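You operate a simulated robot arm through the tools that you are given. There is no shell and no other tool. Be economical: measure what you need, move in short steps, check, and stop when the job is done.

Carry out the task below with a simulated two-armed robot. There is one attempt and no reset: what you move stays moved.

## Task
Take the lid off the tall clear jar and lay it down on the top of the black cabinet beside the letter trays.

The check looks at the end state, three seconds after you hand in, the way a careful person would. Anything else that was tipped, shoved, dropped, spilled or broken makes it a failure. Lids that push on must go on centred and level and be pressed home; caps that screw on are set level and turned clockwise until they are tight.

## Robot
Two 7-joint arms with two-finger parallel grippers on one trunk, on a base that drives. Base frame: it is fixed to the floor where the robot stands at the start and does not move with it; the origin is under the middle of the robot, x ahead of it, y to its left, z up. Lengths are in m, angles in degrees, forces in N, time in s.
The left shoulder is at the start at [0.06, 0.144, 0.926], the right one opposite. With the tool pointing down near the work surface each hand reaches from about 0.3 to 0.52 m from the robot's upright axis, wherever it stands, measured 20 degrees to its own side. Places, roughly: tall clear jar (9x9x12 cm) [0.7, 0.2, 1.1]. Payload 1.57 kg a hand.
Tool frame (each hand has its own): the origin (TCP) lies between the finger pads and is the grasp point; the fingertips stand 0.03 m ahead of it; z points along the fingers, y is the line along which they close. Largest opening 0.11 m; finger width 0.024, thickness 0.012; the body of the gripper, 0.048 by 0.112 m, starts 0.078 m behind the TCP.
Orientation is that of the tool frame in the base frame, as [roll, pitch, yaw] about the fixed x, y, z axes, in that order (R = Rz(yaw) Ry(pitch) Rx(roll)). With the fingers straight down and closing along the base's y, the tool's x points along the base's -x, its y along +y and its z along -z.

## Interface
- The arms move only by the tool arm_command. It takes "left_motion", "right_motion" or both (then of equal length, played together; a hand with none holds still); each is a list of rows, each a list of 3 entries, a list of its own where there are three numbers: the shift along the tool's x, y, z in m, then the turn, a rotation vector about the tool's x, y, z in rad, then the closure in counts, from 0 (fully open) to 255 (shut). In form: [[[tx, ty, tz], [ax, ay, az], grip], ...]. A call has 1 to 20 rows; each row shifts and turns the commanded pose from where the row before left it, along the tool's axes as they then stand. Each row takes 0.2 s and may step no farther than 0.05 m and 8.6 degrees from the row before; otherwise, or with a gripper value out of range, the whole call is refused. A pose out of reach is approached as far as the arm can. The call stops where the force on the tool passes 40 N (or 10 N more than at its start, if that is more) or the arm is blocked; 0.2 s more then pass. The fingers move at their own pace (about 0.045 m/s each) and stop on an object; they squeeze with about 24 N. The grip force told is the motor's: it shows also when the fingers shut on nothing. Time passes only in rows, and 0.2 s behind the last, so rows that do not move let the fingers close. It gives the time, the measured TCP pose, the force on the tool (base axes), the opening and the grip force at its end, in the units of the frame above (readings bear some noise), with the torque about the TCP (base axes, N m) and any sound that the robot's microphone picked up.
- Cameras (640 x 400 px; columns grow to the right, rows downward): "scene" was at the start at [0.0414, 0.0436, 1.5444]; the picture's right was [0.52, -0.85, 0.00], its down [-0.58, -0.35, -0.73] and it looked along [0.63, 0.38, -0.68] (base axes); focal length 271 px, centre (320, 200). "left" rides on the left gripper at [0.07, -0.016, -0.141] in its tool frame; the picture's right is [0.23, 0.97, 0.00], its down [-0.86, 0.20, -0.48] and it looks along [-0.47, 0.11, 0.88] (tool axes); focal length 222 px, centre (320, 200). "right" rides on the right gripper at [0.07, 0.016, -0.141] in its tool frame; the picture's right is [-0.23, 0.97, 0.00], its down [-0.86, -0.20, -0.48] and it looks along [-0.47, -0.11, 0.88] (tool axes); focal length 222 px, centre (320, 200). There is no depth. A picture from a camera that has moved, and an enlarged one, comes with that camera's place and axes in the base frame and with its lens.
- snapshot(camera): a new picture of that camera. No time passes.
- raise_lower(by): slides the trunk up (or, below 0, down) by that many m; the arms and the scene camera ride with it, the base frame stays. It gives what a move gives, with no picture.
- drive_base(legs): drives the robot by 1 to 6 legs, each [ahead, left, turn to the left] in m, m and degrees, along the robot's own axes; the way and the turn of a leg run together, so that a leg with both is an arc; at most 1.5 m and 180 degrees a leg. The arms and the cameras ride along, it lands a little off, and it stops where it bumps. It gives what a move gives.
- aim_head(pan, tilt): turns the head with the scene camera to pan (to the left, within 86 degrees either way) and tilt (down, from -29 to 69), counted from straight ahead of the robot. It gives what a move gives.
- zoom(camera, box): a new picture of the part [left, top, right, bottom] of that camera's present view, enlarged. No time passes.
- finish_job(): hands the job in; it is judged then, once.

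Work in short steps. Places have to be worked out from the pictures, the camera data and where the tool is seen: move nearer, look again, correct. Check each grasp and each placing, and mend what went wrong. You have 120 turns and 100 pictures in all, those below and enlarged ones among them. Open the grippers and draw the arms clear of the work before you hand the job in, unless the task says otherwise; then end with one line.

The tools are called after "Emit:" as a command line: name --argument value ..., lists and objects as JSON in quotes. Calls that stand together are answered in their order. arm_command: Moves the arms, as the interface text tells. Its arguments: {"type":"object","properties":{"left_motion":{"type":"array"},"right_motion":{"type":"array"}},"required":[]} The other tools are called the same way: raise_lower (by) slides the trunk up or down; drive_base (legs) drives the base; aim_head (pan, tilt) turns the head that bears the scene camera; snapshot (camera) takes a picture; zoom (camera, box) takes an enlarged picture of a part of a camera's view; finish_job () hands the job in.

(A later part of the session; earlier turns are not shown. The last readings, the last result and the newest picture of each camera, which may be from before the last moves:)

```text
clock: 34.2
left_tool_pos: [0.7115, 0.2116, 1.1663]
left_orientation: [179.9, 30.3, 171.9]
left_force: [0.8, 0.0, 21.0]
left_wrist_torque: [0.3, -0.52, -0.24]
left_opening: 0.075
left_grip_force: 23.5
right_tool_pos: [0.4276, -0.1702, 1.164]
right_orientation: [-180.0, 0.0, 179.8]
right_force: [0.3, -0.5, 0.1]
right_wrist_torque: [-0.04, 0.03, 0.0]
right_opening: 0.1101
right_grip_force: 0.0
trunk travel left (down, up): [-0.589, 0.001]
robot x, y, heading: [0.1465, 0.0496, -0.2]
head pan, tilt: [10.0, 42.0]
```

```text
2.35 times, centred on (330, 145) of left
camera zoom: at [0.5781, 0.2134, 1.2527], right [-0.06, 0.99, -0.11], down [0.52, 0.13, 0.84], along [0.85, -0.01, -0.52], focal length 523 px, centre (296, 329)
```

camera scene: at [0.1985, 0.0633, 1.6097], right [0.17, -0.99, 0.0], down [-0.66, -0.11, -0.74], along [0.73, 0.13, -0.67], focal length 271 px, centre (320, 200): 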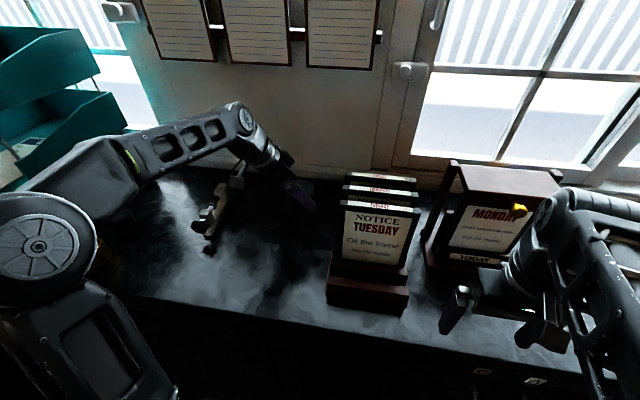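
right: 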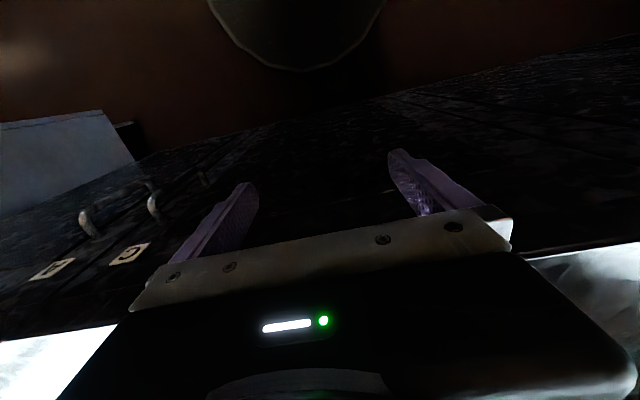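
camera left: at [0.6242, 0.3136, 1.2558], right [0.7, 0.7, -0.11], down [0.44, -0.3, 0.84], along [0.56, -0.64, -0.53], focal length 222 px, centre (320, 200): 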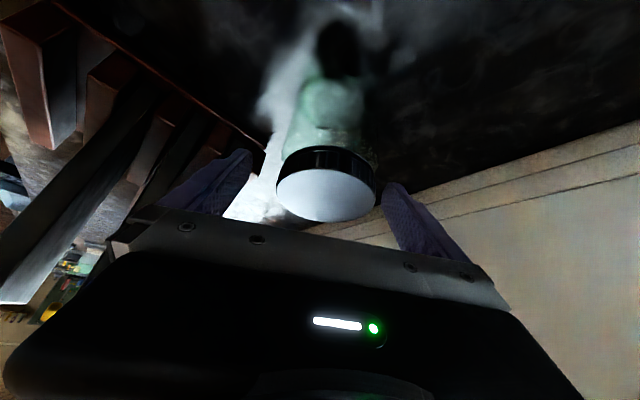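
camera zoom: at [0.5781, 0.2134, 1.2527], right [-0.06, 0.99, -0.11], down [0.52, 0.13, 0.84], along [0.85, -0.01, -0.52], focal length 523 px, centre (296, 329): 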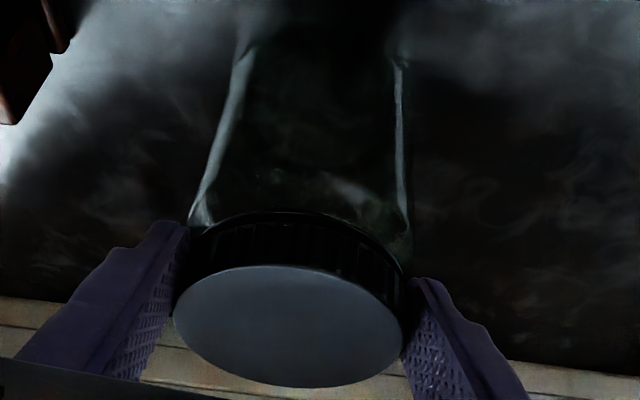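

The torque still scales with the press force (about 0.011 N·m per N), so the jar is definitely spinning and needs holding. I'll release, retract the left hand, and drive left so the right hand can hold the jar body.

Emit:
arm_command --left_motion '[[[0, 0, 0], [0, 0, 0], 0], [[0, 0, 0], [0, 0, 0], 0], [[0, 0, 0], [0, 0, 0], 0], [[-0.01, 0, -0.0173], [0, 0, 0], 0], [[-0.01, 0, -0.0173], [0, 0, 0], 0], [[-0.01, 0, -0.0173], [0, 0, 0], 0], [[-0.01, 0, -0.0173], [0, 0, 0], 0], [[0.0346, 0, -0.02], [0, 0, 0], 0], [[0.0346, 0, -0.02], [0, 0, 0], 0], [[0.0346, 0, -0.02], [0, 0, 0], 0], [[0, 0, 0], [0, 0, 0], 0]]'

Emit:
snapshot --camera "scene"

```text
clock: 36.6
left_tool_pos: [0.5932, 0.2288, 1.2424]
left_orientation: [179.9, 29.9, 171.8]
left_force: [0.9, -0.9, 0.3]
left_wrist_torque: [0.04, -0.01, 0.0]
left_opening: 0.1096
left_grip_force: 0.0
right_tool_pos: [0.4293, -0.1705, 1.1628]
right_orientation: [-180.0, 0.0, 179.9]
right_force: [-0.8, 0.0, 0.0]
right_wrist_torque: [-0.02, 0.05, -0.01]
right_opening: 0.1097
right_grip_force: 0.0
trunk travel left (down, up): [-0.589, 0.001]
robot x, y, heading: [0.1443, 0.0489, 0.2]
head pan, tilt: [10.0, 42.0]
```

```text
68 pictures are left
camera scene: at [0.2002, 0.0633, 1.6096], right [0.17, -0.99, 0.0], down [-0.66, -0.11, -0.74], along [0.73, 0.13, -0.67], focal length 271 px, centre (320, 200)
```

scene: 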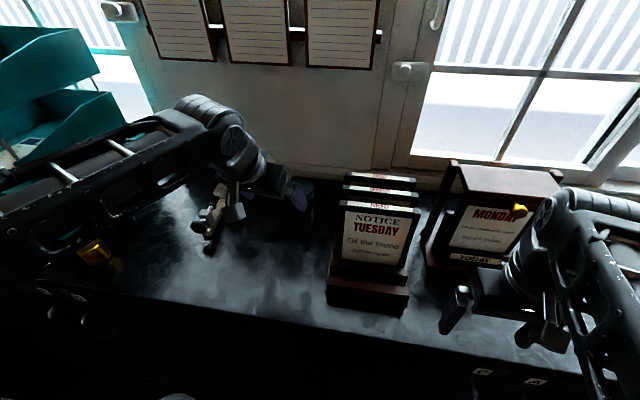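

Driving: a bit back, then 0.25 left.

Emit:
drive_base --legs '[[-0.04, 0, 0], [0, 0.25, 0]]'

Emit:
snapshot --camera "scene"

Emit:
snapshot --camera "right"

```text
clock: 39.0
left_tool_pos: [0.5528, 0.4827, 1.2433]
left_orientation: [-179.8, 30.0, 171.9]
left_force: [0.7, 0.4, -0.3]
left_wrist_torque: [-0.05, -0.02, -0.01]
left_opening: 0.11
left_grip_force: 0.0
right_tool_pos: [0.3896, 0.0829, 1.1634]
right_orientation: [-179.9, 0.0, 179.9]
right_force: [0.3, -0.1, 0.7]
right_wrist_torque: [-0.05, 0.0, -0.01]
right_opening: 0.11
right_grip_force: 0.0
trunk travel left (down, up): [-0.589, 0.001]
robot x, y, heading: [0.1073, 0.2932, 0.1]
head pan, tilt: [10.0, 42.0]
```

```text
67 pictures are left
camera scene: at [0.1593, 0.3164, 1.6097], right [0.17, -0.99, 0.0], down [-0.66, -0.12, -0.74], along [0.73, 0.13, -0.67], focal length 271 px, centre (320, 200)
```

scene: 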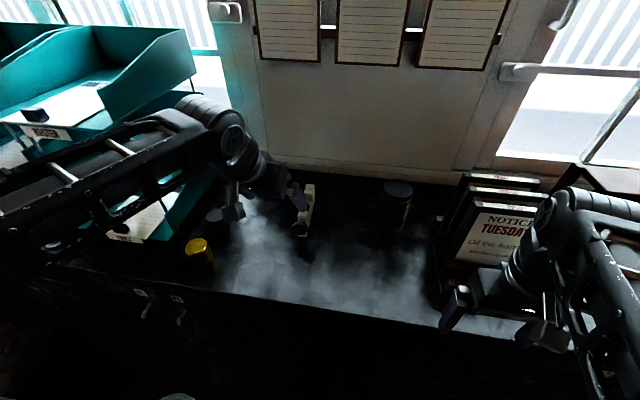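

```text
66 pictures are left
camera right: at [0.3179, 0.0996, 1.3047], right [0.23, 0.97, 0.0], down [0.85, -0.2, 0.48], along [0.47, -0.11, -0.88], focal length 222 px, centre (320, 200)
```

right: 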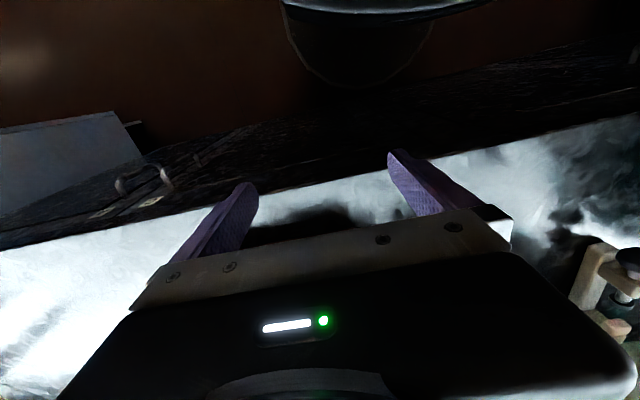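

The jar is confirmed at (0.718, 0.21). I'll shift the right hand left to the jar's line, then tilt it 60° forward while advancing.

Emit:
arm_command --right_motion '[[[0, 0.025, 0], [0, 0, 0], 0], [[0, 0.025, 0], [0, 0, 0], 0], [[0, 0.025, 0], [0, 0, 0], 0], [[0, 0.025, 0], [0, 0, 0], 0], [[0, 0.025, 0], [0, 0, 0], 0], [[-0.02, 0, 0], [0, -0.131, 0], 0], [[-0.0198, 0, 0.0026], [0, -0.131, 0], 0], [[-0.0193, 0, 0.0052], [0, -0.131, 0], 0], [[-0.0185, 0, 0.0077], [0, -0.131, 0], 0], [[-0.0174, 0, 0.01], [0, -0.131, 0], 0], [[-0.0158, 0, 0.0122], [0, -0.131, 0], 0], [[-0.0142, 0, 0.0142], [0, -0.131, 0], 0], [[-0.0122, 0, 0.0158], [0, -0.131, 0], 0], [[0, 0, 0], [0, 0, 0], 0]]'

Emit:
snapshot --camera "right"

Emit:
snapshot --camera "scene"

```text
clock: 41.0
left_tool_pos: [0.552, 0.4802, 1.2429]
left_orientation: [-179.8, 30.1, 171.9]
left_force: [-1.1, -0.7, 0.2]
left_wrist_torque: [-0.01, -0.01, -0.01]
left_opening: 0.1098
left_grip_force: 0.1
right_tool_pos: [0.4735, 0.2199, 1.1438]
right_orientation: [170.9, 25.5, 178.5]
right_force: [0.7, 0.7, 0.0]
right_wrist_torque: [0.01, -0.03, 0.02]
right_opening: 0.1099
right_grip_force: 0.1
right hand out of reach, approached as far as the arm can: row 1, 2, 4
trunk travel left (down, up): [-0.589, 0.001]
robot x, y, heading: [0.1065, 0.3025, -0.5]
head pan, tilt: [10.0, 42.0]
stopped in row 10 (right hand): the arm was blocked; the commanded pose is now the measured one
```

```text
65 pictures are left
camera right: at [0.3472, 0.2168, 1.2425], right [0.17, 0.96, 0.24], down [0.57, -0.29, 0.77], along [0.8, 0.01, -0.6], focal length 222 px, centre (320, 200)
```

right: 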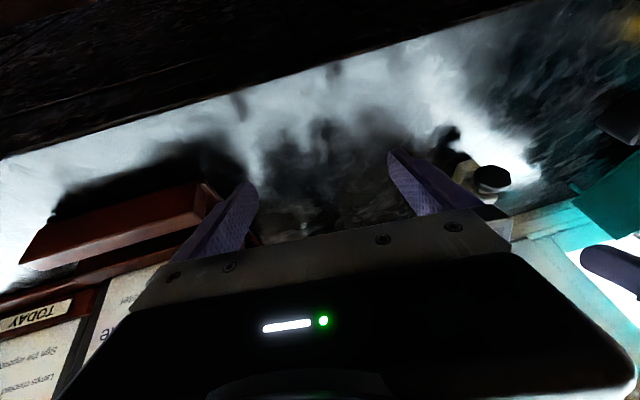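

```text
64 pictures are left
camera scene: at [0.1594, 0.3149, 1.6097], right [0.17, -0.99, 0.0], down [-0.66, -0.11, -0.74], along [0.73, 0.13, -0.67], focal length 271 px, centre (320, 200)
```

scene: 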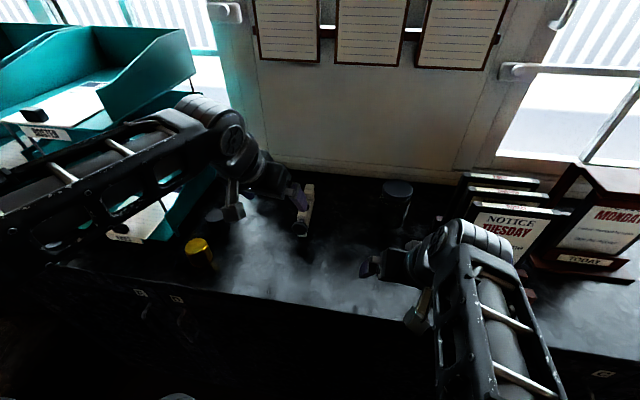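

The right arm was blocked partway with a skewed roll. I'll zoom in to check it against the notice stand.

Emit:
zoom --camera "scene" --box '[380, 150, 640, 312]'

Emit:
aim_head --pan -40 --tilt 50

Emit:
snapshot --camera "scene"

```text
2.46 times, centred on (510, 231) of scene
camera zoom: at [0.1594, 0.3149, 1.6097], right [0.17, -0.99, 0.0], down [-0.66, -0.11, -0.74], along [0.73, 0.13, -0.67], focal length 668 px, centre (-148, 124)
```

zoom: 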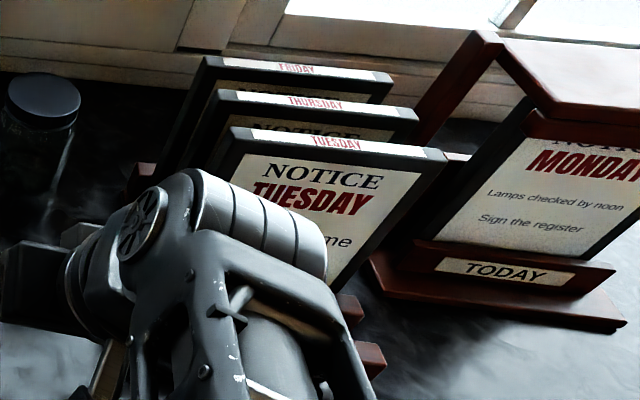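

```text
clock: 42.2
left_tool_pos: [0.5539, 0.4795, 1.2434]
left_orientation: [180.0, 29.9, 171.9]
left_force: [-0.1, -0.1, -0.1]
left_wrist_torque: [0.0, -0.01, 0.02]
left_opening: 0.1099
left_grip_force: 0.0
right_tool_pos: [0.4726, 0.2188, 1.1443]
right_orientation: [171.0, 25.5, 178.4]
right_force: [0.2, -0.1, 0.0]
right_wrist_torque: [0.0, 0.02, 0.02]
right_opening: 0.1099
right_grip_force: 0.1
trunk travel left (down, up): [-0.589, 0.001]
robot x, y, heading: [0.1048, 0.2985, -0.3]
head pan, tilt: [-40.0, 50.0]
```

```text
62 pictures are left
camera scene: at [0.1359, 0.2511, 1.5984], right [-0.64, -0.76, 0.0], down [-0.59, 0.49, -0.64], along [0.49, -0.41, -0.77], focal length 271 px, centre (320, 200)
```

scene: 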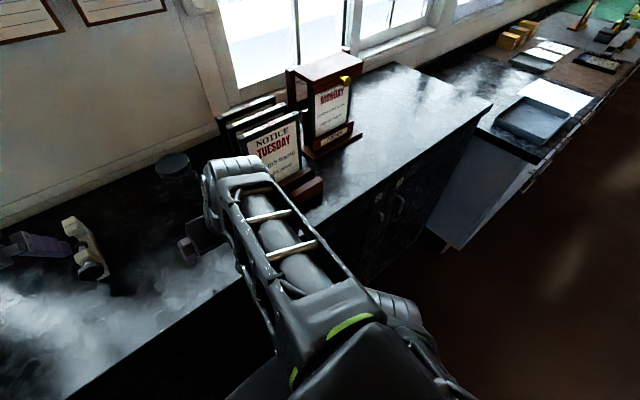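

The stand looks undisturbed, and the block carries no force, so it is probably an arm limit. I'll straighten the roll and advance in small steps.

Emit:
arm_command --right_motion '[[[-0.018, 0, 0.0085], [0.08, 0, 0], 0], [[-0.018, 0, 0.0085], [0.077, 0, 0], 0], [[-0.018, 0, 0.0085], [0, -0.08, 0], 0], [[-0.018, 0, 0.0085], [0, -0.08, 0], 0], [[0, 0, 0], [0, 0, 0], 0]]'

Emit:
snapshot --camera "scene"

```text
clock: 42.9
left_tool_pos: [0.5519, 0.4799, 1.2432]
left_orientation: [-180.0, 30.1, 171.9]
left_force: [0.8, 0.0, 0.2]
left_wrist_torque: [0.03, 0.0, 0.02]
left_opening: 0.1101
left_grip_force: 0.0
right_tool_pos: [0.4876, 0.2742, 1.1612]
right_orientation: [175.1, 27.1, -174.0]
right_force: [-0.1, 0.8, 0.2]
right_wrist_torque: [0.01, 0.02, -0.01]
right_opening: 0.1102
right_grip_force: 0.0
trunk travel left (down, up): [-0.589, 0.001]
robot x, y, heading: [0.1089, 0.3024, -0.3]
head pan, tilt: [-40.0, 50.0]
stopped in row 3 (right hand): the arm was blocked; the commanded pose is now the measured one
```

```text
61 pictures are left
camera scene: at [0.1358, 0.2509, 1.5984], right [-0.64, -0.76, 0.0], down [-0.59, 0.49, -0.64], along [0.49, -0.41, -0.77], focal length 271 px, centre (320, 200)
```

scene: 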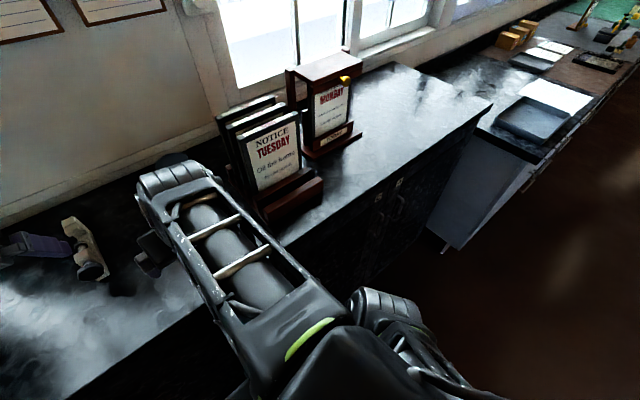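

The right arm swung left with no contact and seems to be near a singular pose. I'll move it forward, lower and back to the right, straightening as it goes.

Emit:
arm_command --right_motion '[[[-0.013, -0.02, 0.018], [0.04, 0, 0.031], 0], [[-0.013, -0.02, 0.018], [0.04, 0, 0.031], 0], [[-0.013, -0.02, 0.018], [0.04, 0, 0.031], 0], [[0, 0, 0], [0, 0, 0], 0], [[0, 0, 0], [0, 0, 0], 0]]'

Emit:
snapshot --camera "scene"

```text
clock: 44.0
left_tool_pos: [0.5535, 0.4791, 1.2431]
left_orientation: [179.9, 29.9, 171.9]
left_force: [0.9, -0.8, 0.7]
left_wrist_torque: [0.01, 0.02, 0.01]
left_opening: 0.1098
left_grip_force: 0.0
right_tool_pos: [0.5513, 0.2253, 1.1256]
right_orientation: [178.5, 26.6, 179.9]
right_force: [-0.6, 0.0, -0.5]
right_wrist_torque: [0.0, 0.0, -0.02]
right_opening: 0.1099
right_grip_force: 0.1
trunk travel left (down, up): [-0.589, 0.001]
robot x, y, heading: [0.1053, 0.2988, -0.1]
head pan, tilt: [-40.0, 50.0]
```

```text
60 pictures are left
camera scene: at [0.137, 0.2507, 1.5984], right [-0.64, -0.76, 0.0], down [-0.59, 0.49, -0.64], along [0.49, -0.41, -0.77], focal length 271 px, centre (320, 200)
```

scene: 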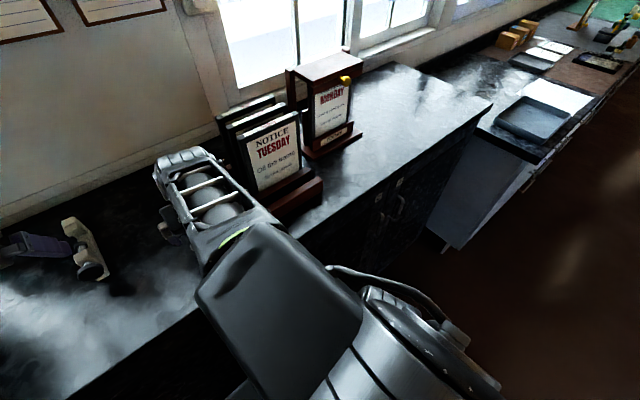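

That straightened the hand. Next I'll tilt to 60° in place and centre on y≈0.21.

Emit:
arm_command --right_motion '[[[0, -0.003, 0], [0.026, -0.117, 0], 0], [[0, -0.003, 0], [0, -0.117, 0], 0], [[0, -0.003, 0], [0, -0.117, 0], 0], [[0, -0.003, 0], [0, -0.117, 0], 0], [[0, -0.002, 0], [0, -0.117, 0], 0], [[0, 0, 0], [0, 0, 0], 0], [[0, 0, 0], [0, 0, 0], 0]]'

Emit:
snapshot --camera "scene"

Emit:
snapshot --camera "right"

```text
clock: 45.6
left_tool_pos: [0.5531, 0.4808, 1.2426]
left_orientation: [-180.0, 30.1, 171.8]
left_force: [-0.4, -0.5, 1.0]
left_wrist_torque: [0.01, 0.02, -0.03]
left_opening: 0.11
left_grip_force: 0.1
right_tool_pos: [0.5687, 0.2185, 1.1366]
right_orientation: [-178.3, 60.3, -179.1]
right_force: [-0.1, -0.5, -0.4]
right_wrist_torque: [0.0, 0.01, -0.04]
right_opening: 0.1102
right_grip_force: 0.0
right hand out of reach, approached as far as the arm can: row 5
trunk travel left (down, up): [-0.589, 0.001]
robot x, y, heading: [0.1086, 0.302, 0.1]
head pan, tilt: [-40.0, 50.0]
```

```text
59 pictures are left
camera scene: at [0.1362, 0.2509, 1.5984], right [-0.64, -0.76, 0.0], down [-0.59, 0.49, -0.64], along [0.49, -0.41, -0.77], focal length 271 px, centre (320, 200)
```

scene: 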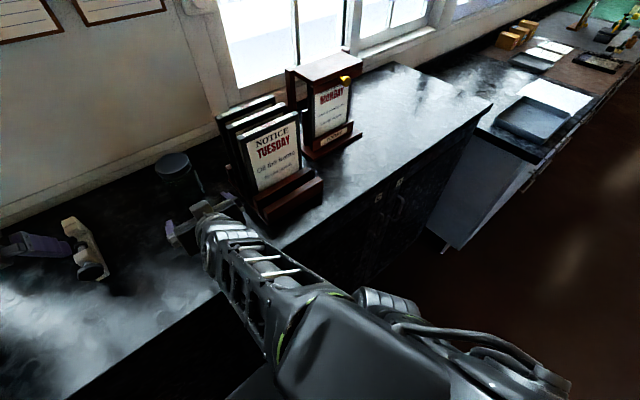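

```text
58 pictures are left
camera right: at [0.41, 0.2372, 1.1465], right [0.12, 0.98, 0.18], down [0.01, -0.18, 0.98], along [0.99, -0.12, -0.03], focal length 222 px, centre (320, 200)
```

right: 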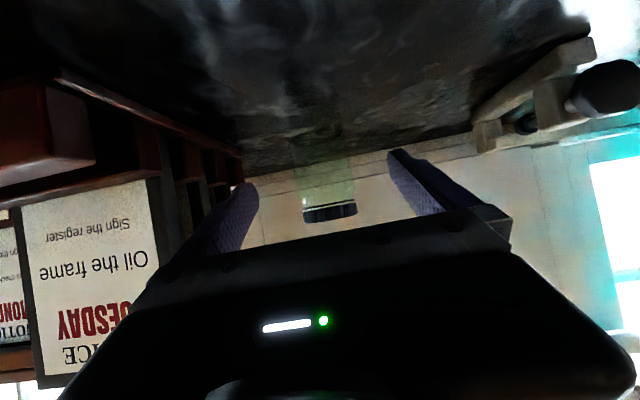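

The view is good: the jar stands straight ahead at y≈0.21. I'll drive the base forward 3.5 cm.

Emit:
drive_base --legs '[[0.035, 0, 0]]'

Emit:
arm_command --right_motion '[[[0.0095, -0.003, 0.012], [0, 0, -0.01], 0], [[0.0095, -0.003, 0.012], [0, 0, -0.01], 0], [[0.0095, -0.002, 0.012], [0, 0, 0], 0], [[0, 0, 0], [0, 0, 0], 0]]'

Emit:
snapshot --camera "right"

```text
clock: 46.5
left_tool_pos: [0.5899, 0.4798, 1.2416]
left_orientation: [-179.9, 29.9, 171.8]
left_force: [-0.2, 0.9, -0.2]
left_wrist_torque: [-0.01, 0.04, -0.01]
left_opening: 0.1101
left_grip_force: 0.1
right_tool_pos: [0.6055, 0.2183, 1.1373]
right_orientation: [-178.3, 60.0, -179.2]
right_force: [0.6, 0.4, -0.1]
right_wrist_torque: [-0.02, 0.0, 0.03]
right_opening: 0.1099
right_grip_force: 0.2
trunk travel left (down, up): [-0.589, 0.001]
robot x, y, heading: [0.137, 0.2982, -0.0]
head pan, tilt: [-40.0, 50.0]
```

```text
clock: 47.5
left_tool_pos: [0.5869, 0.48, 1.2442]
left_orientation: [-180.0, 30.0, 172.0]
left_force: [-0.1, -0.1, 0.1]
left_wrist_torque: [0.0, 0.01, 0.02]
left_opening: 0.11
left_grip_force: 0.0
right_tool_pos: [0.6253, 0.2129, 1.0981]
right_orientation: [-176.3, 60.1, -176.9]
right_force: [-0.1, -0.6, 0.4]
right_wrist_torque: [0.02, 0.01, 0.03]
right_opening: 0.1101
right_grip_force: 0.1
right hand out of reach, approached as far as the arm can: row 1, 3
trunk travel left (down, up): [-0.589, 0.001]
robot x, y, heading: [0.1385, 0.299, -0.0]
head pan, tilt: [-40.0, 50.0]
```

```text
57 pictures are left
camera right: at [0.4667, 0.23, 1.1063], right [0.11, 0.98, 0.17], down [0.01, -0.17, 0.99], along [0.99, -0.11, -0.03], focal length 222 px, centre (320, 200)
```

right: 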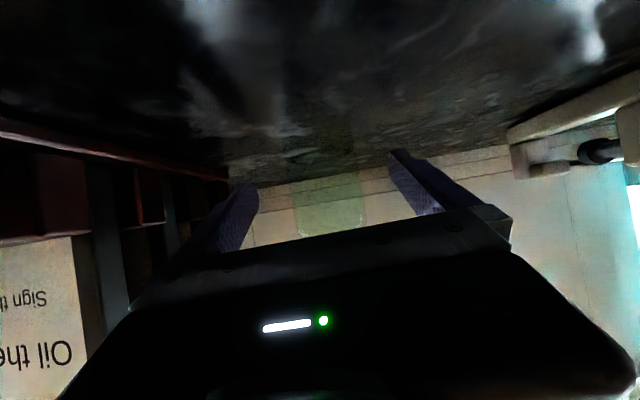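

The jar is centred between the right fingers, so I'll advance two thirds of the way and look.

Emit:
arm_command --right_motion '[[[-0.013, -0.001, 0.028], [0, 0, 0], 0], [[-0.013, -0.001, 0.028], [0, 0, 0], 0], [[0, 0, 0], [0, 0, 0], 0]]'

Emit:
snapshot --camera "right"

Emit:
aim_head --pan -10 --tilt 42

Emit:
snapshot --camera "scene"

```text
clock: 48.3
left_tool_pos: [0.5872, 0.4806, 1.2431]
left_orientation: [-180.0, 30.0, 172.0]
left_force: [0.5, 0.3, 0.7]
left_wrist_torque: [-0.02, 0.03, -0.02]
left_opening: 0.1099
left_grip_force: 0.1
right_tool_pos: [0.6869, 0.2095, 1.0924]
right_orientation: [-176.4, 60.2, -176.9]
right_force: [-0.5, 0.3, 0.5]
right_wrist_torque: [0.0, -0.01, -0.02]
right_opening: 0.1101
right_grip_force: 0.1
trunk travel left (down, up): [-0.589, 0.001]
robot x, y, heading: [0.1396, 0.298, -0.1]
head pan, tilt: [-40.0, 50.0]
```

```text
56 pictures are left
camera right: at [0.5283, 0.2273, 1.1015], right [0.11, 0.98, 0.17], down [0.01, -0.17, 0.99], along [0.99, -0.11, -0.03], focal length 222 px, centre (320, 200)
```

right: 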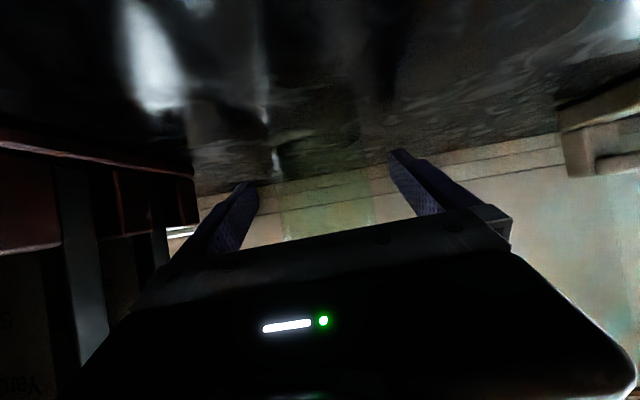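

```text
clock: 49.3
left_tool_pos: [0.5879, 0.4796, 1.2433]
left_orientation: [180.0, 30.0, 171.9]
left_force: [0.4, -1.0, -0.6]
left_wrist_torque: [-0.03, 0.03, 0.02]
left_opening: 0.1098
left_grip_force: 0.1
right_tool_pos: [0.6862, 0.2094, 1.0922]
right_orientation: [-176.4, 60.2, -176.9]
right_force: [0.4, 0.6, -0.8]
right_wrist_torque: [0.0, -0.02, 0.0]
right_opening: 0.1101
right_grip_force: 0.1
trunk travel left (down, up): [-0.589, 0.001]
robot x, y, heading: [0.1402, 0.2998, -0.3]
head pan, tilt: [-10.0, 42.0]
```

```text
55 pictures are left
camera scene: at [0.1942, 0.2858, 1.6096], right [-0.18, -0.98, 0.0], down [-0.66, 0.12, -0.74], along [0.73, -0.13, -0.67], focal length 271 px, centre (320, 200)
```

scene: 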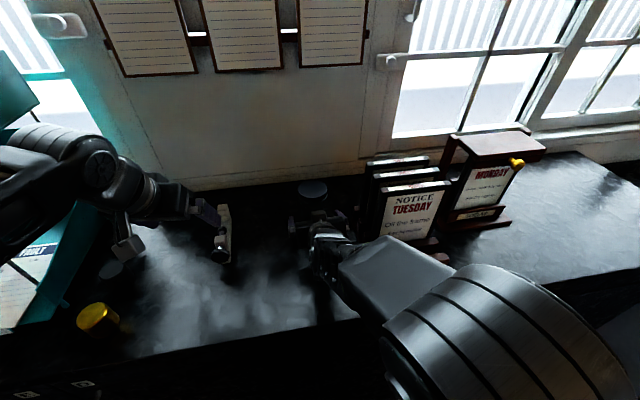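

The jar is between the right fingers. I'll advance the last 2.7 cm and close.

Emit:
arm_command --right_motion '[[[-0.0115, 0, 0.0245], [0, 0, 0], 0], [[0, 0, 0], [0, 0, 0], 0], [[0, 0, 0], [0, 0, 0], 255], [[0, 0, 0], [0, 0, 0], 255], [[0, 0, 0], [0, 0, 0], 255], [[0, 0, 0], [0, 0, 0], 255], [[0, 0, 0], [0, 0, 0], 255]]'

Emit:
zoom --camera "scene" --box '[240, 150, 400, 250]'

Emit:
snapshot --camera "right"

```text
clock: 50.9
left_tool_pos: [0.5886, 0.4801, 1.2427]
left_orientation: [-180.0, 30.0, 171.9]
left_force: [0.5, -0.5, 0.1]
left_wrist_torque: [-0.01, 0.02, 0.03]
left_opening: 0.1099
left_grip_force: 0.1
right_tool_pos: [0.7141, 0.21, 1.0903]
right_orientation: [-176.4, 60.3, -176.9]
right_force: [0.5, 0.9, 0.1]
right_wrist_torque: [0.22, -0.05, -0.04]
right_opening: 0.0805
right_grip_force: 23.5
trunk travel left (down, up): [-0.589, 0.001]
robot x, y, heading: [0.1414, 0.3028, 0.1]
head pan, tilt: [-10.0, 42.0]
```

```text
4.00 times, centred on (320, 200) of scene
camera zoom: at [0.1942, 0.2861, 1.6097], right [-0.18, -0.98, 0.0], down [-0.66, 0.12, -0.74], along [0.73, -0.13, -0.67], focal length 1086 px, centre (320, 200)
```

zoom: 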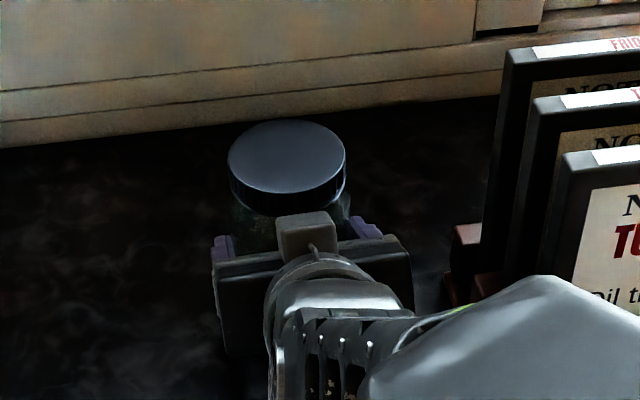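

```text
53 pictures are left
camera right: at [0.5558, 0.2278, 1.099], right [0.11, 0.98, 0.17], down [0.01, -0.17, 0.99], along [0.99, -0.11, -0.03], focal length 222 px, centre (320, 200)
```

right: 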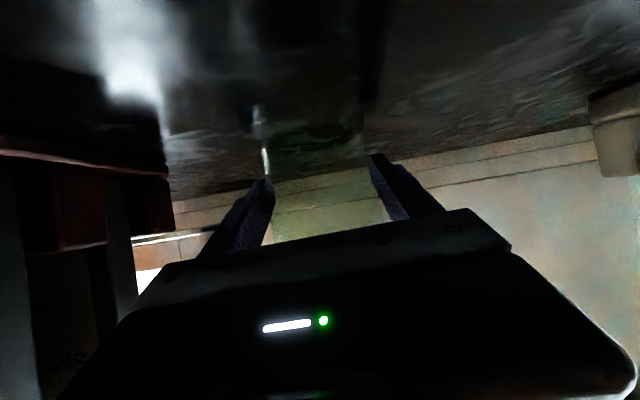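

The right hand holds the jar with an 8 cm opening. I'll now swing the left hand's yaw to about −75° in place so its body stays on the free side.

Emit:
arm_command --left_motion '[[[0, 0, 0], [0.073, 0, 0.127], 0], [[0, 0, 0], [0.073, 0, 0.127], 0], [[0, 0, 0], [0.073, 0, 0.127], 0], [[0, 0, 0], [0.073, 0, 0.127], 0], [[0, 0, 0], [0.073, 0, 0.127], 0], [[0, 0, 0], [0.073, 0, 0.127], 0], [[0, 0, 0], [0.073, 0, 0.127], 0], [[0, 0, 0], [0.073, 0, 0.127], 0], [[0, 0, 0], [0, 0, 0], 0]]'

Emit:
snapshot --camera "left"

```text
clock: 52.9
left_tool_pos: [0.5878, 0.4804, 1.2437]
left_orientation: [179.9, 30.0, 104.6]
left_force: [-0.3, 0.2, -0.5]
left_wrist_torque: [-0.01, 0.01, -0.04]
left_opening: 0.1103
left_grip_force: 0.1
right_tool_pos: [0.7141, 0.2107, 1.0902]
right_orientation: [-176.3, 60.2, -176.9]
right_force: [0.2, 1.2, 0.7]
right_wrist_torque: [0.17, -0.03, -0.02]
right_opening: 0.0802
right_grip_force: 23.8
trunk travel left (down, up): [-0.589, 0.001]
robot x, y, heading: [0.1428, 0.2929, -0.4]
head pan, tilt: [-10.0, 42.0]
```

```text
52 pictures are left
camera left: at [0.5388, 0.6025, 1.331], right [0.89, 0.44, -0.11], down [0.32, -0.44, 0.84], along [0.32, -0.79, -0.53], focal length 222 px, centre (320, 200)
```

left: 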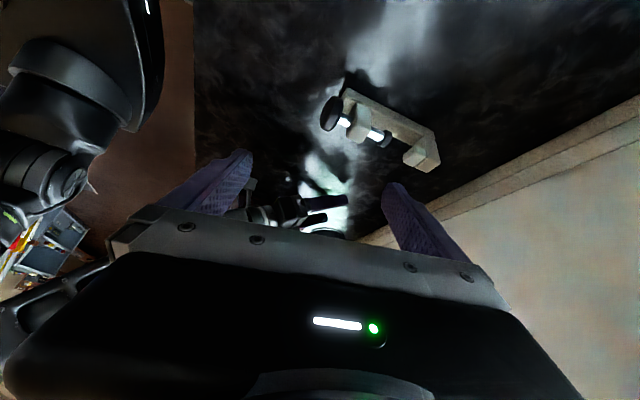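

Clear so far. I'll move toward the lid, about three quarters of the way, at height 1.243.

Emit:
arm_command --left_motion '[[[-0.0305, 0.0075, 0.0176], [0, 0, 0], 0], [[-0.0305, 0.0075, 0.0176], [0, 0, 0], 0], [[-0.0305, 0.0075, 0.0176], [0, 0, 0], 0], [[-0.0305, 0.0075, 0.0176], [0, 0, 0], 0], [[-0.0305, 0.0075, 0.0176], [0, 0, 0], 0], [[-0.0305, 0.0075, 0.0176], [0, 0, 0], 0], [[0, 0, 0], [0, 0, 0], 0]]'

Emit:
snapshot --camera "left"

Emit:
snapshot --camera "scene"

```text
clock: 54.5
left_tool_pos: [0.6849, 0.2873, 1.2438]
left_orientation: [179.8, 30.0, 104.6]
left_force: [-0.1, -0.4, 1.1]
left_wrist_torque: [-0.04, 0.0, -0.01]
left_opening: 0.1104
left_grip_force: 0.0
right_tool_pos: [0.7136, 0.2105, 1.0914]
right_orientation: [-176.4, 60.2, -177.0]
right_force: [0.8, 0.8, 1.0]
right_wrist_torque: [0.15, 0.02, -0.01]
right_opening: 0.0802
right_grip_force: 23.6
trunk travel left (down, up): [-0.589, 0.001]
robot x, y, heading: [0.1446, 0.3001, -0.0]
head pan, tilt: [-10.0, 42.0]
```

```text
51 pictures are left
camera left: at [0.6366, 0.4093, 1.3311], right [0.89, 0.44, -0.11], down [0.32, -0.44, 0.84], along [0.32, -0.79, -0.53], focal length 222 px, centre (320, 200)
```

left: 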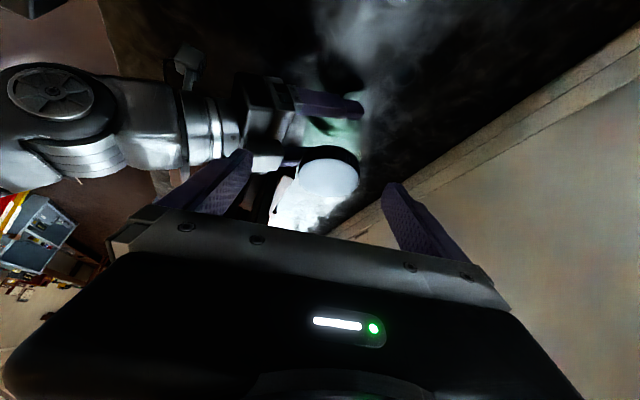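

```text
50 pictures are left
camera scene: at [0.1942, 0.2862, 1.6097], right [-0.18, -0.98, 0.0], down [-0.66, 0.12, -0.74], along [0.73, -0.13, -0.67], focal length 271 px, centre (320, 200)
```

scene: 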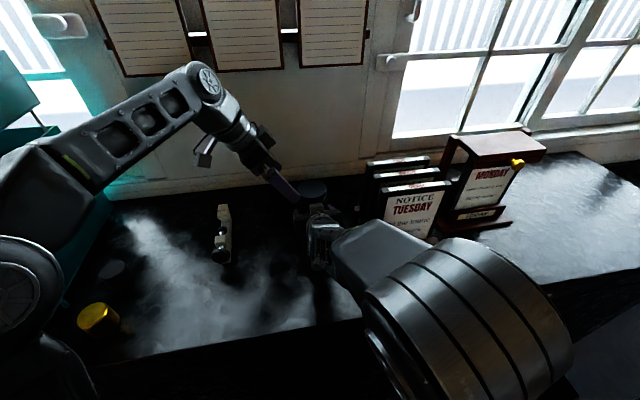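

The lid reads (0.722, 0.210). At −75° an open left finger would hit the right gripper body, so I'll use about −50° yaw instead, then move above the lid.

Emit:
arm_command --left_motion '[[[0, 0, 0], [-0.074, 0, -0.128], 0], [[0, 0, 0], [-0.074, 0, -0.128], 0], [[0, 0, 0], [-0.074, 0, -0.128], 0], [[-0.0318, -0.0107, 0.0184], [0, 0, 0], 0], [[-0.0318, -0.0107, 0.0184], [0, 0, 0], 0], [[0, 0, 0], [0, 0, 0], 0]]'

Emit:
snapshot --camera "left"

```text
clock: 55.9
left_tool_pos: [0.7165, 0.2185, 1.2437]
left_orientation: [179.8, 30.0, 130.1]
left_force: [0.4, 0.7, 0.6]
left_wrist_torque: [0.02, -0.01, -0.01]
left_opening: 0.1098
left_grip_force: 0.1
right_tool_pos: [0.7134, 0.2099, 1.09]
right_orientation: [-176.4, 60.2, -176.9]
right_force: [0.4, 1.4, 1.2]
right_wrist_torque: [0.18, -0.03, -0.01]
right_opening: 0.0806
right_grip_force: 23.6
trunk travel left (down, up): [-0.589, 0.001]
robot x, y, heading: [0.1445, 0.3009, -0.2]
head pan, tilt: [-10.0, 42.0]
```

```text
49 pictures are left
camera left: at [0.619, 0.3062, 1.331], right [0.62, 0.78, -0.11], down [0.47, -0.26, 0.84], along [0.63, -0.57, -0.53], focal length 222 px, centre (320, 200)
```

left: 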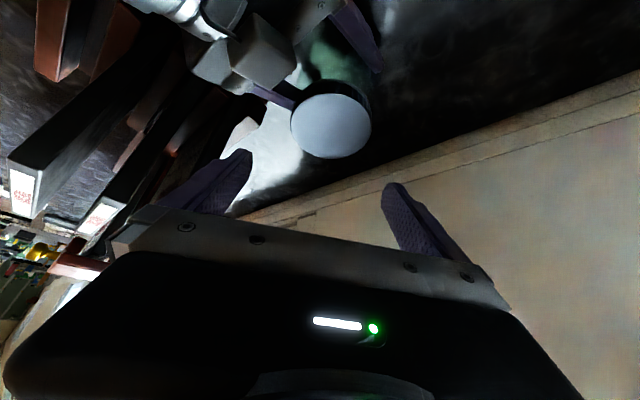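

The lid is aligned to within 3 mm, so I'll descend with the fingers slightly narrowed.

Emit:
arm_command --left_motion '[[[0.00925, 0.003, 0.016], [0, 0, 0], 25], [[0.00925, 0, 0.016], [0, 0, 0], 25], [[0.00925, 0, 0.016], [0, 0, 0], 25], [[0.00925, 0, 0.016], [0, 0, 0], 25], [[0, 0, 0], [0, 0, 0], 25]]'

Emit:
snapshot --camera "left"

Emit:
zoom --camera "scene" --box '[240, 130, 400, 230]'

```text
clock: 57.1
left_tool_pos: [0.7177, 0.2201, 1.1695]
left_orientation: [179.8, 29.9, 129.9]
left_force: [-0.1, 0.5, -1.1]
left_wrist_torque: [-0.01, -0.02, 0.03]
left_opening: 0.099
left_grip_force: 0.0
right_tool_pos: [0.7141, 0.2104, 1.0902]
right_orientation: [-176.5, 60.3, -176.9]
right_force: [-0.4, 0.0, 1.6]
right_wrist_torque: [0.12, 0.0, -0.02]
right_opening: 0.0804
right_grip_force: 23.1
trunk travel left (down, up): [-0.589, 0.001]
robot x, y, heading: [0.1417, 0.3008, -0.4]
head pan, tilt: [-10.0, 42.0]
```

```text
48 pictures are left
camera left: at [0.6209, 0.3085, 1.2569], right [0.62, 0.78, -0.11], down [0.47, -0.26, 0.84], along [0.63, -0.57, -0.53], focal length 222 px, centre (320, 200)
```

left: 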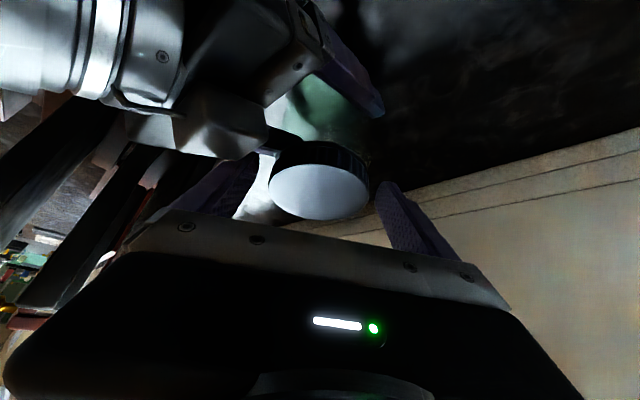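

```text
4.00 times, centred on (320, 180) of scene
camera zoom: at [0.1941, 0.2858, 1.6097], right [-0.18, -0.98, 0.0], down [-0.66, 0.12, -0.74], along [0.73, -0.13, -0.67], focal length 1086 px, centre (320, 280)
```

zoom: 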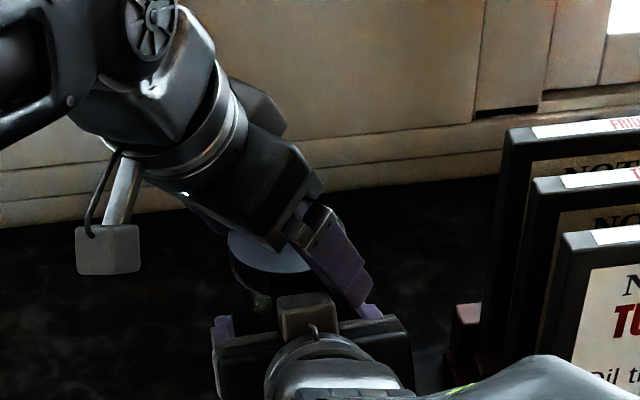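

No contact so far. Closing on the lid, then a 16° anticlockwise turn while watching both hands' forces.

Emit:
arm_command --left_motion '[[[0, 0, 0], [0, 0, 0], 255], [[0, 0, 0], [0, 0, 0], 255], [[0, 0, 0], [0, 0, 0], 255], [[0, 0, 0], [0, 0, 0], 255]]'

Emit:
arm_command --left_motion '[[[0, -0.0011, 0], [-0.07, 0, -0.121], 255], [[0, -0.0011, 0], [-0.07, 0, -0.121], 255]]'

Emit:
snapshot --camera "left"

```text
clock: 58.1
left_tool_pos: [0.7186, 0.2201, 1.1691]
left_orientation: [179.9, 30.1, 130.1]
left_force: [-1.9, 0.4, 1.0]
left_wrist_torque: [-0.36, 0.45, 0.08]
left_opening: 0.0743
left_grip_force: 24.1
right_tool_pos: [0.7143, 0.2112, 1.0903]
right_orientation: [-176.4, 60.1, -177.1]
right_force: [1.2, -0.1, -0.5]
right_wrist_torque: [0.43, -0.25, -0.09]
right_opening: 0.0803
right_grip_force: 23.8
trunk travel left (down, up): [-0.589, 0.001]
robot x, y, heading: [0.1412, 0.2987, -0.3]
head pan, tilt: [-10.0, 42.0]
```

```text
clock: 58.7
left_tool_pos: [0.7152, 0.2169, 1.1696]
left_orientation: [179.9, 30.1, 146.1]
left_force: [-9.0, 2.7, 6.8]
left_wrist_torque: [-0.22, 0.86, -0.58]
left_opening: 0.0735
left_grip_force: 23.7
right_tool_pos: [0.7136, 0.2098, 1.09]
right_orientation: [-176.4, 60.2, -176.9]
right_force: [6.8, -4.2, -0.9]
right_wrist_torque: [0.57, 0.0, 0.5]
right_opening: 0.0809
right_grip_force: 24.3
trunk travel left (down, up): [-0.589, 0.001]
robot x, y, heading: [0.1446, 0.2975, -0.1]
head pan, tilt: [-10.0, 42.0]
```

```text
46 pictures are left
camera left: at [0.5977, 0.276, 1.2578], right [0.38, 0.92, -0.11], down [0.52, -0.11, 0.84], along [0.76, -0.38, -0.53], focal length 222 px, centre (320, 200)
```

left: 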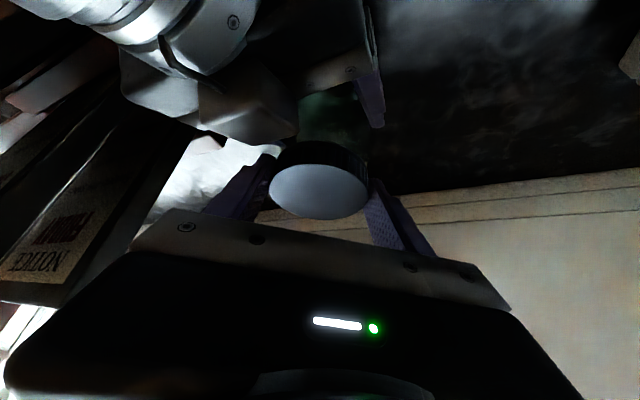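

The jar is now resisting: torque is about 0.58 N·m, matched on the right hand. I'll continue turning, with a slight pull-back to relieve the sideways force.

Emit:
arm_command --left_motion '[[[0.0009, -0.0011, -0.0005], [-0.07, 0, -0.121], 255], [[0.0009, -0.0011, -0.0005], [-0.07, 0, -0.121], 255], [[0, -0.0011, 0], [-0.07, 0, -0.121], 255], [[0, 0, 0], [0, 0, 0], 255]]'

Emit:
snapshot --camera "left"

Emit:
zoom --camera "scene" --box '[240, 130, 400, 230]'

```text
clock: 59.7
left_tool_pos: [0.7136, 0.2161, 1.1709]
left_orientation: [179.9, 30.3, 170.1]
left_force: [0.4, -7.4, 7.8]
left_wrist_torque: [-0.56, 0.0, -0.08]
left_opening: 0.0738
left_grip_force: 23.9
right_tool_pos: [0.714, 0.2111, 1.0909]
right_orientation: [-176.3, 60.2, -176.8]
right_force: [-1.2, 6.9, -0.3]
right_wrist_torque: [0.11, 0.07, 0.15]
right_opening: 0.0811
right_grip_force: 24.7
trunk travel left (down, up): [-0.589, 0.001]
robot x, y, heading: [0.1415, 0.2999, -0.2]
head pan, tilt: [-10.0, 42.0]
```

```text
45 pictures are left
camera left: at [0.5807, 0.2206, 1.2575], right [-0.03, 0.99, -0.11], down [0.52, 0.11, 0.84], along [0.85, -0.04, -0.52], focal length 222 px, centre (320, 200)
```

left: 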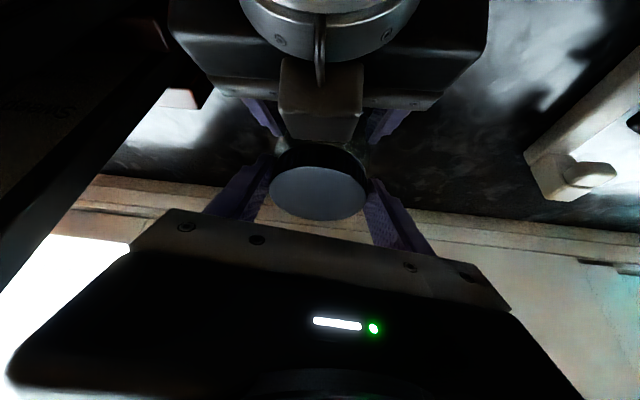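

```text
4.00 times, centred on (320, 180) of scene
camera zoom: at [0.1935, 0.2857, 1.6097], right [-0.18, -0.98, 0.0], down [-0.66, 0.12, -0.74], along [0.73, -0.13, -0.67], focal length 1086 px, centre (320, 280)
```

zoom: 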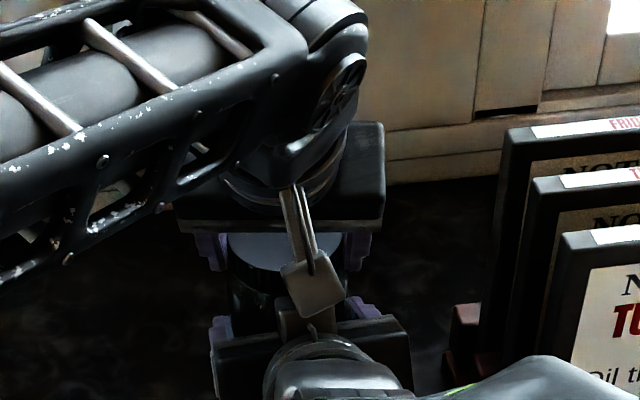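

The torque peaked then fell, which suggests the thread broke loose and turned. I'll run a full cycle: release, swing back 40°, regrip and turn 40° again.

Emit:
arm_command --left_motion '[[[0, 0, 0], [0, 0, 0], 25], [[0, 0, 0], [0, 0, 0], 25], [[0, 0.0014, 0], [0.07, 0, 0.121], 25], [[0, 0.0014, 0], [0.07, 0, 0.121], 25], [[0, 0.0014, 0], [0.07, 0, 0.121], 25], [[0, 0.0014, 0], [0.07, 0, 0.121], 25], [[0, 0.0014, 0], [0.07, 0, 0.121], 25], [[0, 0, 0], [0, 0, 0], 255], [[0, 0, 0], [0, 0, 0], 255], [[0, 0, 0], [0, 0, 0], 255]]'

Emit:
arm_command --left_motion '[[[0, -0.0015, 0], [-0.07, 0, -0.121], 255], [[0, -0.0015, 0], [-0.07, 0, -0.121], 255], [[0, -0.0015, 0], [-0.07, 0, -0.121], 255]]'

Emit:
arm_command --left_motion '[[[0, -0.0015, 0], [-0.07, 0, -0.121], 255], [[0, -0.0015, 0], [-0.07, 0, -0.121], 255]]'

Emit:
zoom --camera "left" --box '[250, 120, 390, 230]'

```text
clock: 61.9
left_tool_pos: [0.7167, 0.2239, 1.1703]
left_orientation: [179.6, 30.1, 129.9]
left_force: [12.9, 0.3, 2.2]
left_wrist_torque: [0.07, -0.4, 0.12]
left_opening: 0.0739
left_grip_force: 23.9
right_tool_pos: [0.7134, 0.2108, 1.0909]
right_orientation: [-176.4, 60.3, -176.9]
right_force: [-9.5, 1.0, 6.2]
right_wrist_torque: [0.25, -0.53, -0.01]
right_opening: 0.0807
right_grip_force: 23.7
trunk travel left (down, up): [-0.589, 0.001]
robot x, y, heading: [0.1428, 0.3015, -0.1]
head pan, tilt: [-10.0, 42.0]
```

```text
clock: 62.7
left_tool_pos: [0.7127, 0.2185, 1.1705]
left_orientation: [179.9, 30.1, 154.2]
left_force: [6.0, -1.5, 8.5]
left_wrist_torque: [-0.56, -0.25, 0.0]
left_opening: 0.074
left_grip_force: 23.8
right_tool_pos: [0.7131, 0.2102, 1.0898]
right_orientation: [-176.4, 60.2, -176.9]
right_force: [-5.2, 1.2, 1.4]
right_wrist_torque: [0.67, -0.14, 0.01]
right_opening: 0.0808
right_grip_force: 23.8
trunk travel left (down, up): [-0.589, 0.001]
robot x, y, heading: [0.1421, 0.3027, -0.1]
head pan, tilt: [-10.0, 42.0]
```

```text
clock: 63.3
left_tool_pos: [0.7102, 0.2152, 1.1695]
left_orientation: [179.9, 30.0, 170.2]
left_force: [-8.2, -1.4, 14.1]
left_wrist_torque: [-0.21, 0.4, -0.13]
left_opening: 0.0741
left_grip_force: 23.7
right_tool_pos: [0.7131, 0.2106, 1.0911]
right_orientation: [-176.3, 60.3, -176.7]
right_force: [7.1, 3.3, -6.4]
right_wrist_torque: [0.19, 0.4, 0.09]
right_opening: 0.0806
right_grip_force: 24.3
trunk travel left (down, up): [-0.589, 0.001]
robot x, y, heading: [0.1396, 0.2996, -0.1]
head pan, tilt: [-10.0, 42.0]
```

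```text
3.64 times, centred on (320, 175) of left
camera zoom: at [0.5786, 0.2205, 1.2576], right [-0.03, 0.99, -0.11], down [0.53, 0.11, 0.84], along [0.85, -0.04, -0.53], focal length 808 px, centre (320, 291)
```

zoom: 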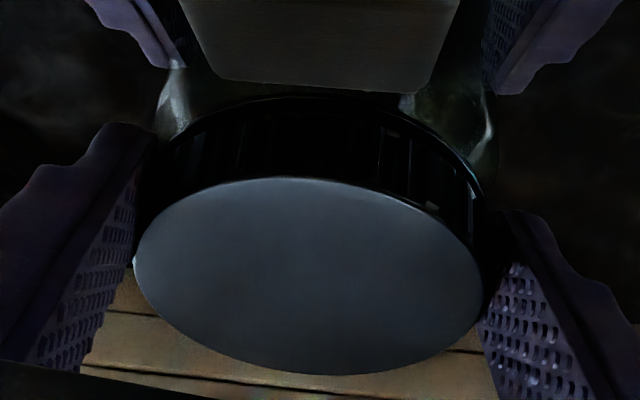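

The torque is now near zero and the lid is pushing up on the fingers, so it is unscrewing. A gentle 4 mm lift will show whether it's free.

Emit:
arm_command --left_motion '[[[-0.001, 0, -0.00173], [0, 0, 0], 255], [[-0.001, 0, -0.00173], [0, 0, 0], 255], [[0, 0, 0], [0, 0, 0], 255]]'

Emit:
zoom --camera "left" --box '[250, 120, 390, 230]'

```text
clock: 64.1
left_tool_pos: [0.7134, 0.2153, 1.1709]
left_orientation: [179.9, 30.0, 170.1]
left_force: [-4.2, -7.4, -6.1]
left_wrist_torque: [-0.88, 0.1, -0.17]
left_opening: 0.0739
left_grip_force: 24.1
right_tool_pos: [0.7154, 0.2112, 1.0911]
right_orientation: [-176.4, 60.3, -176.8]
right_force: [3.2, 7.9, 3.1]
right_wrist_torque: [0.3, 0.23, 0.08]
right_opening: 0.0809
right_grip_force: 24.0
trunk travel left (down, up): [-0.589, 0.001]
robot x, y, heading: [0.1414, 0.2986, -0.3]
head pan, tilt: [-10.0, 42.0]
```

```text
3.64 times, centred on (320, 175) of left
camera zoom: at [0.5804, 0.2209, 1.2596], right [-0.03, 0.99, -0.11], down [0.53, 0.11, 0.84], along [0.85, -0.04, -0.53], focal length 808 px, centre (320, 291)
```

zoom: 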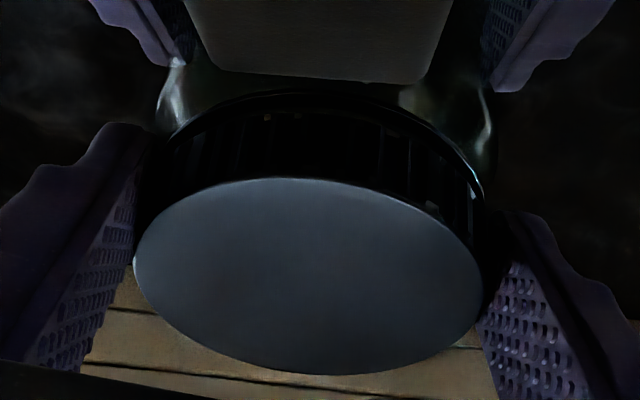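

It's still threaded, so more turns are needed. Another full cycle of 48°, with a small correction.

Emit:
arm_command --left_motion '[[[0.001, 0, 0.0017], [0, 0, 0], 25], [[0, -0.001, 0], [0, 0, 0], 25], [[0, 0.0012, 0], [0.07, 0, 0.121], 25], [[0, 0.0012, 0], [0.07, 0, 0.121], 25], [[0, 0.0012, 0], [0.07, 0, 0.121], 25], [[0, 0.0012, 0], [0.07, 0, 0.121], 25], [[0, 0.0012, 0], [0.07, 0, 0.121], 25], [[0, 0.0012, 0], [0.07, 0, 0.121], 25], [[0, 0, 0], [0, 0, 0], 255], [[0, 0, 0], [0, 0, 0], 255], [[0, 0, 0], [0, 0, 0], 255]]'

Emit:
arm_command --left_motion '[[[0, -0.0013, 0], [-0.07, 0, -0.121], 255], [[0, -0.0013, 0], [-0.07, 0, -0.121], 255], [[0, -0.0013, 0], [-0.07, 0, -0.121], 255], [[0, -0.0013, 0], [-0.07, 0, -0.121], 255], [[0, -0.0013, 0], [-0.07, 0, -0.121], 255], [[0, -0.0013, 0], [-0.07, 0, -0.121], 255]]'

Emit:
snapshot --camera "left"

```text
clock: 66.5
left_tool_pos: [0.7173, 0.2247, 1.173]
left_orientation: [179.6, 30.0, 122.1]
left_force: [6.1, 1.2, 8.6]
left_wrist_torque: [0.25, -0.37, 0.08]
left_opening: 0.0737
left_grip_force: 23.9
right_tool_pos: [0.7147, 0.2106, 1.0902]
right_orientation: [-176.3, 60.1, -177.1]
right_force: [-6.1, 2.2, -1.0]
right_wrist_torque: [0.01, 0.07, -0.01]
right_opening: 0.0803
right_grip_force: 23.7
trunk travel left (down, up): [-0.589, 0.001]
robot x, y, heading: [0.1393, 0.303, 0.0]
head pan, tilt: [-10.0, 42.0]
```

```text
clock: 67.9
left_tool_pos: [0.7107, 0.2132, 1.1709]
left_orientation: [179.7, 30.1, 170.2]
left_force: [-7.2, 1.7, 11.9]
left_wrist_torque: [-0.18, 0.13, -0.03]
left_opening: 0.0735
left_grip_force: 23.9
right_tool_pos: [0.7146, 0.2093, 1.0903]
right_orientation: [-176.4, 60.2, -176.8]
right_force: [5.5, -4.9, -8.9]
right_wrist_torque: [0.3, 0.43, 0.05]
right_opening: 0.0808
right_grip_force: 23.6
trunk travel left (down, up): [-0.589, 0.001]
robot x, y, heading: [0.141, 0.3029, -0.1]
head pan, tilt: [-10.0, 42.0]
```

```text
41 pictures are left
camera left: at [0.578, 0.2192, 1.2588], right [-0.03, 0.99, -0.11], down [0.53, 0.11, 0.84], along [0.85, -0.03, -0.52], focal length 222 px, centre (320, 200)
```

left: 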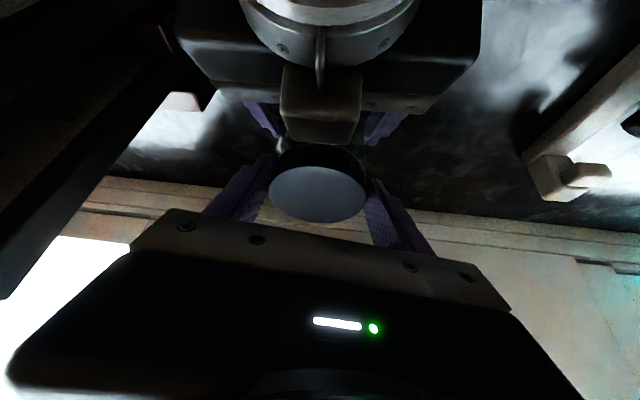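

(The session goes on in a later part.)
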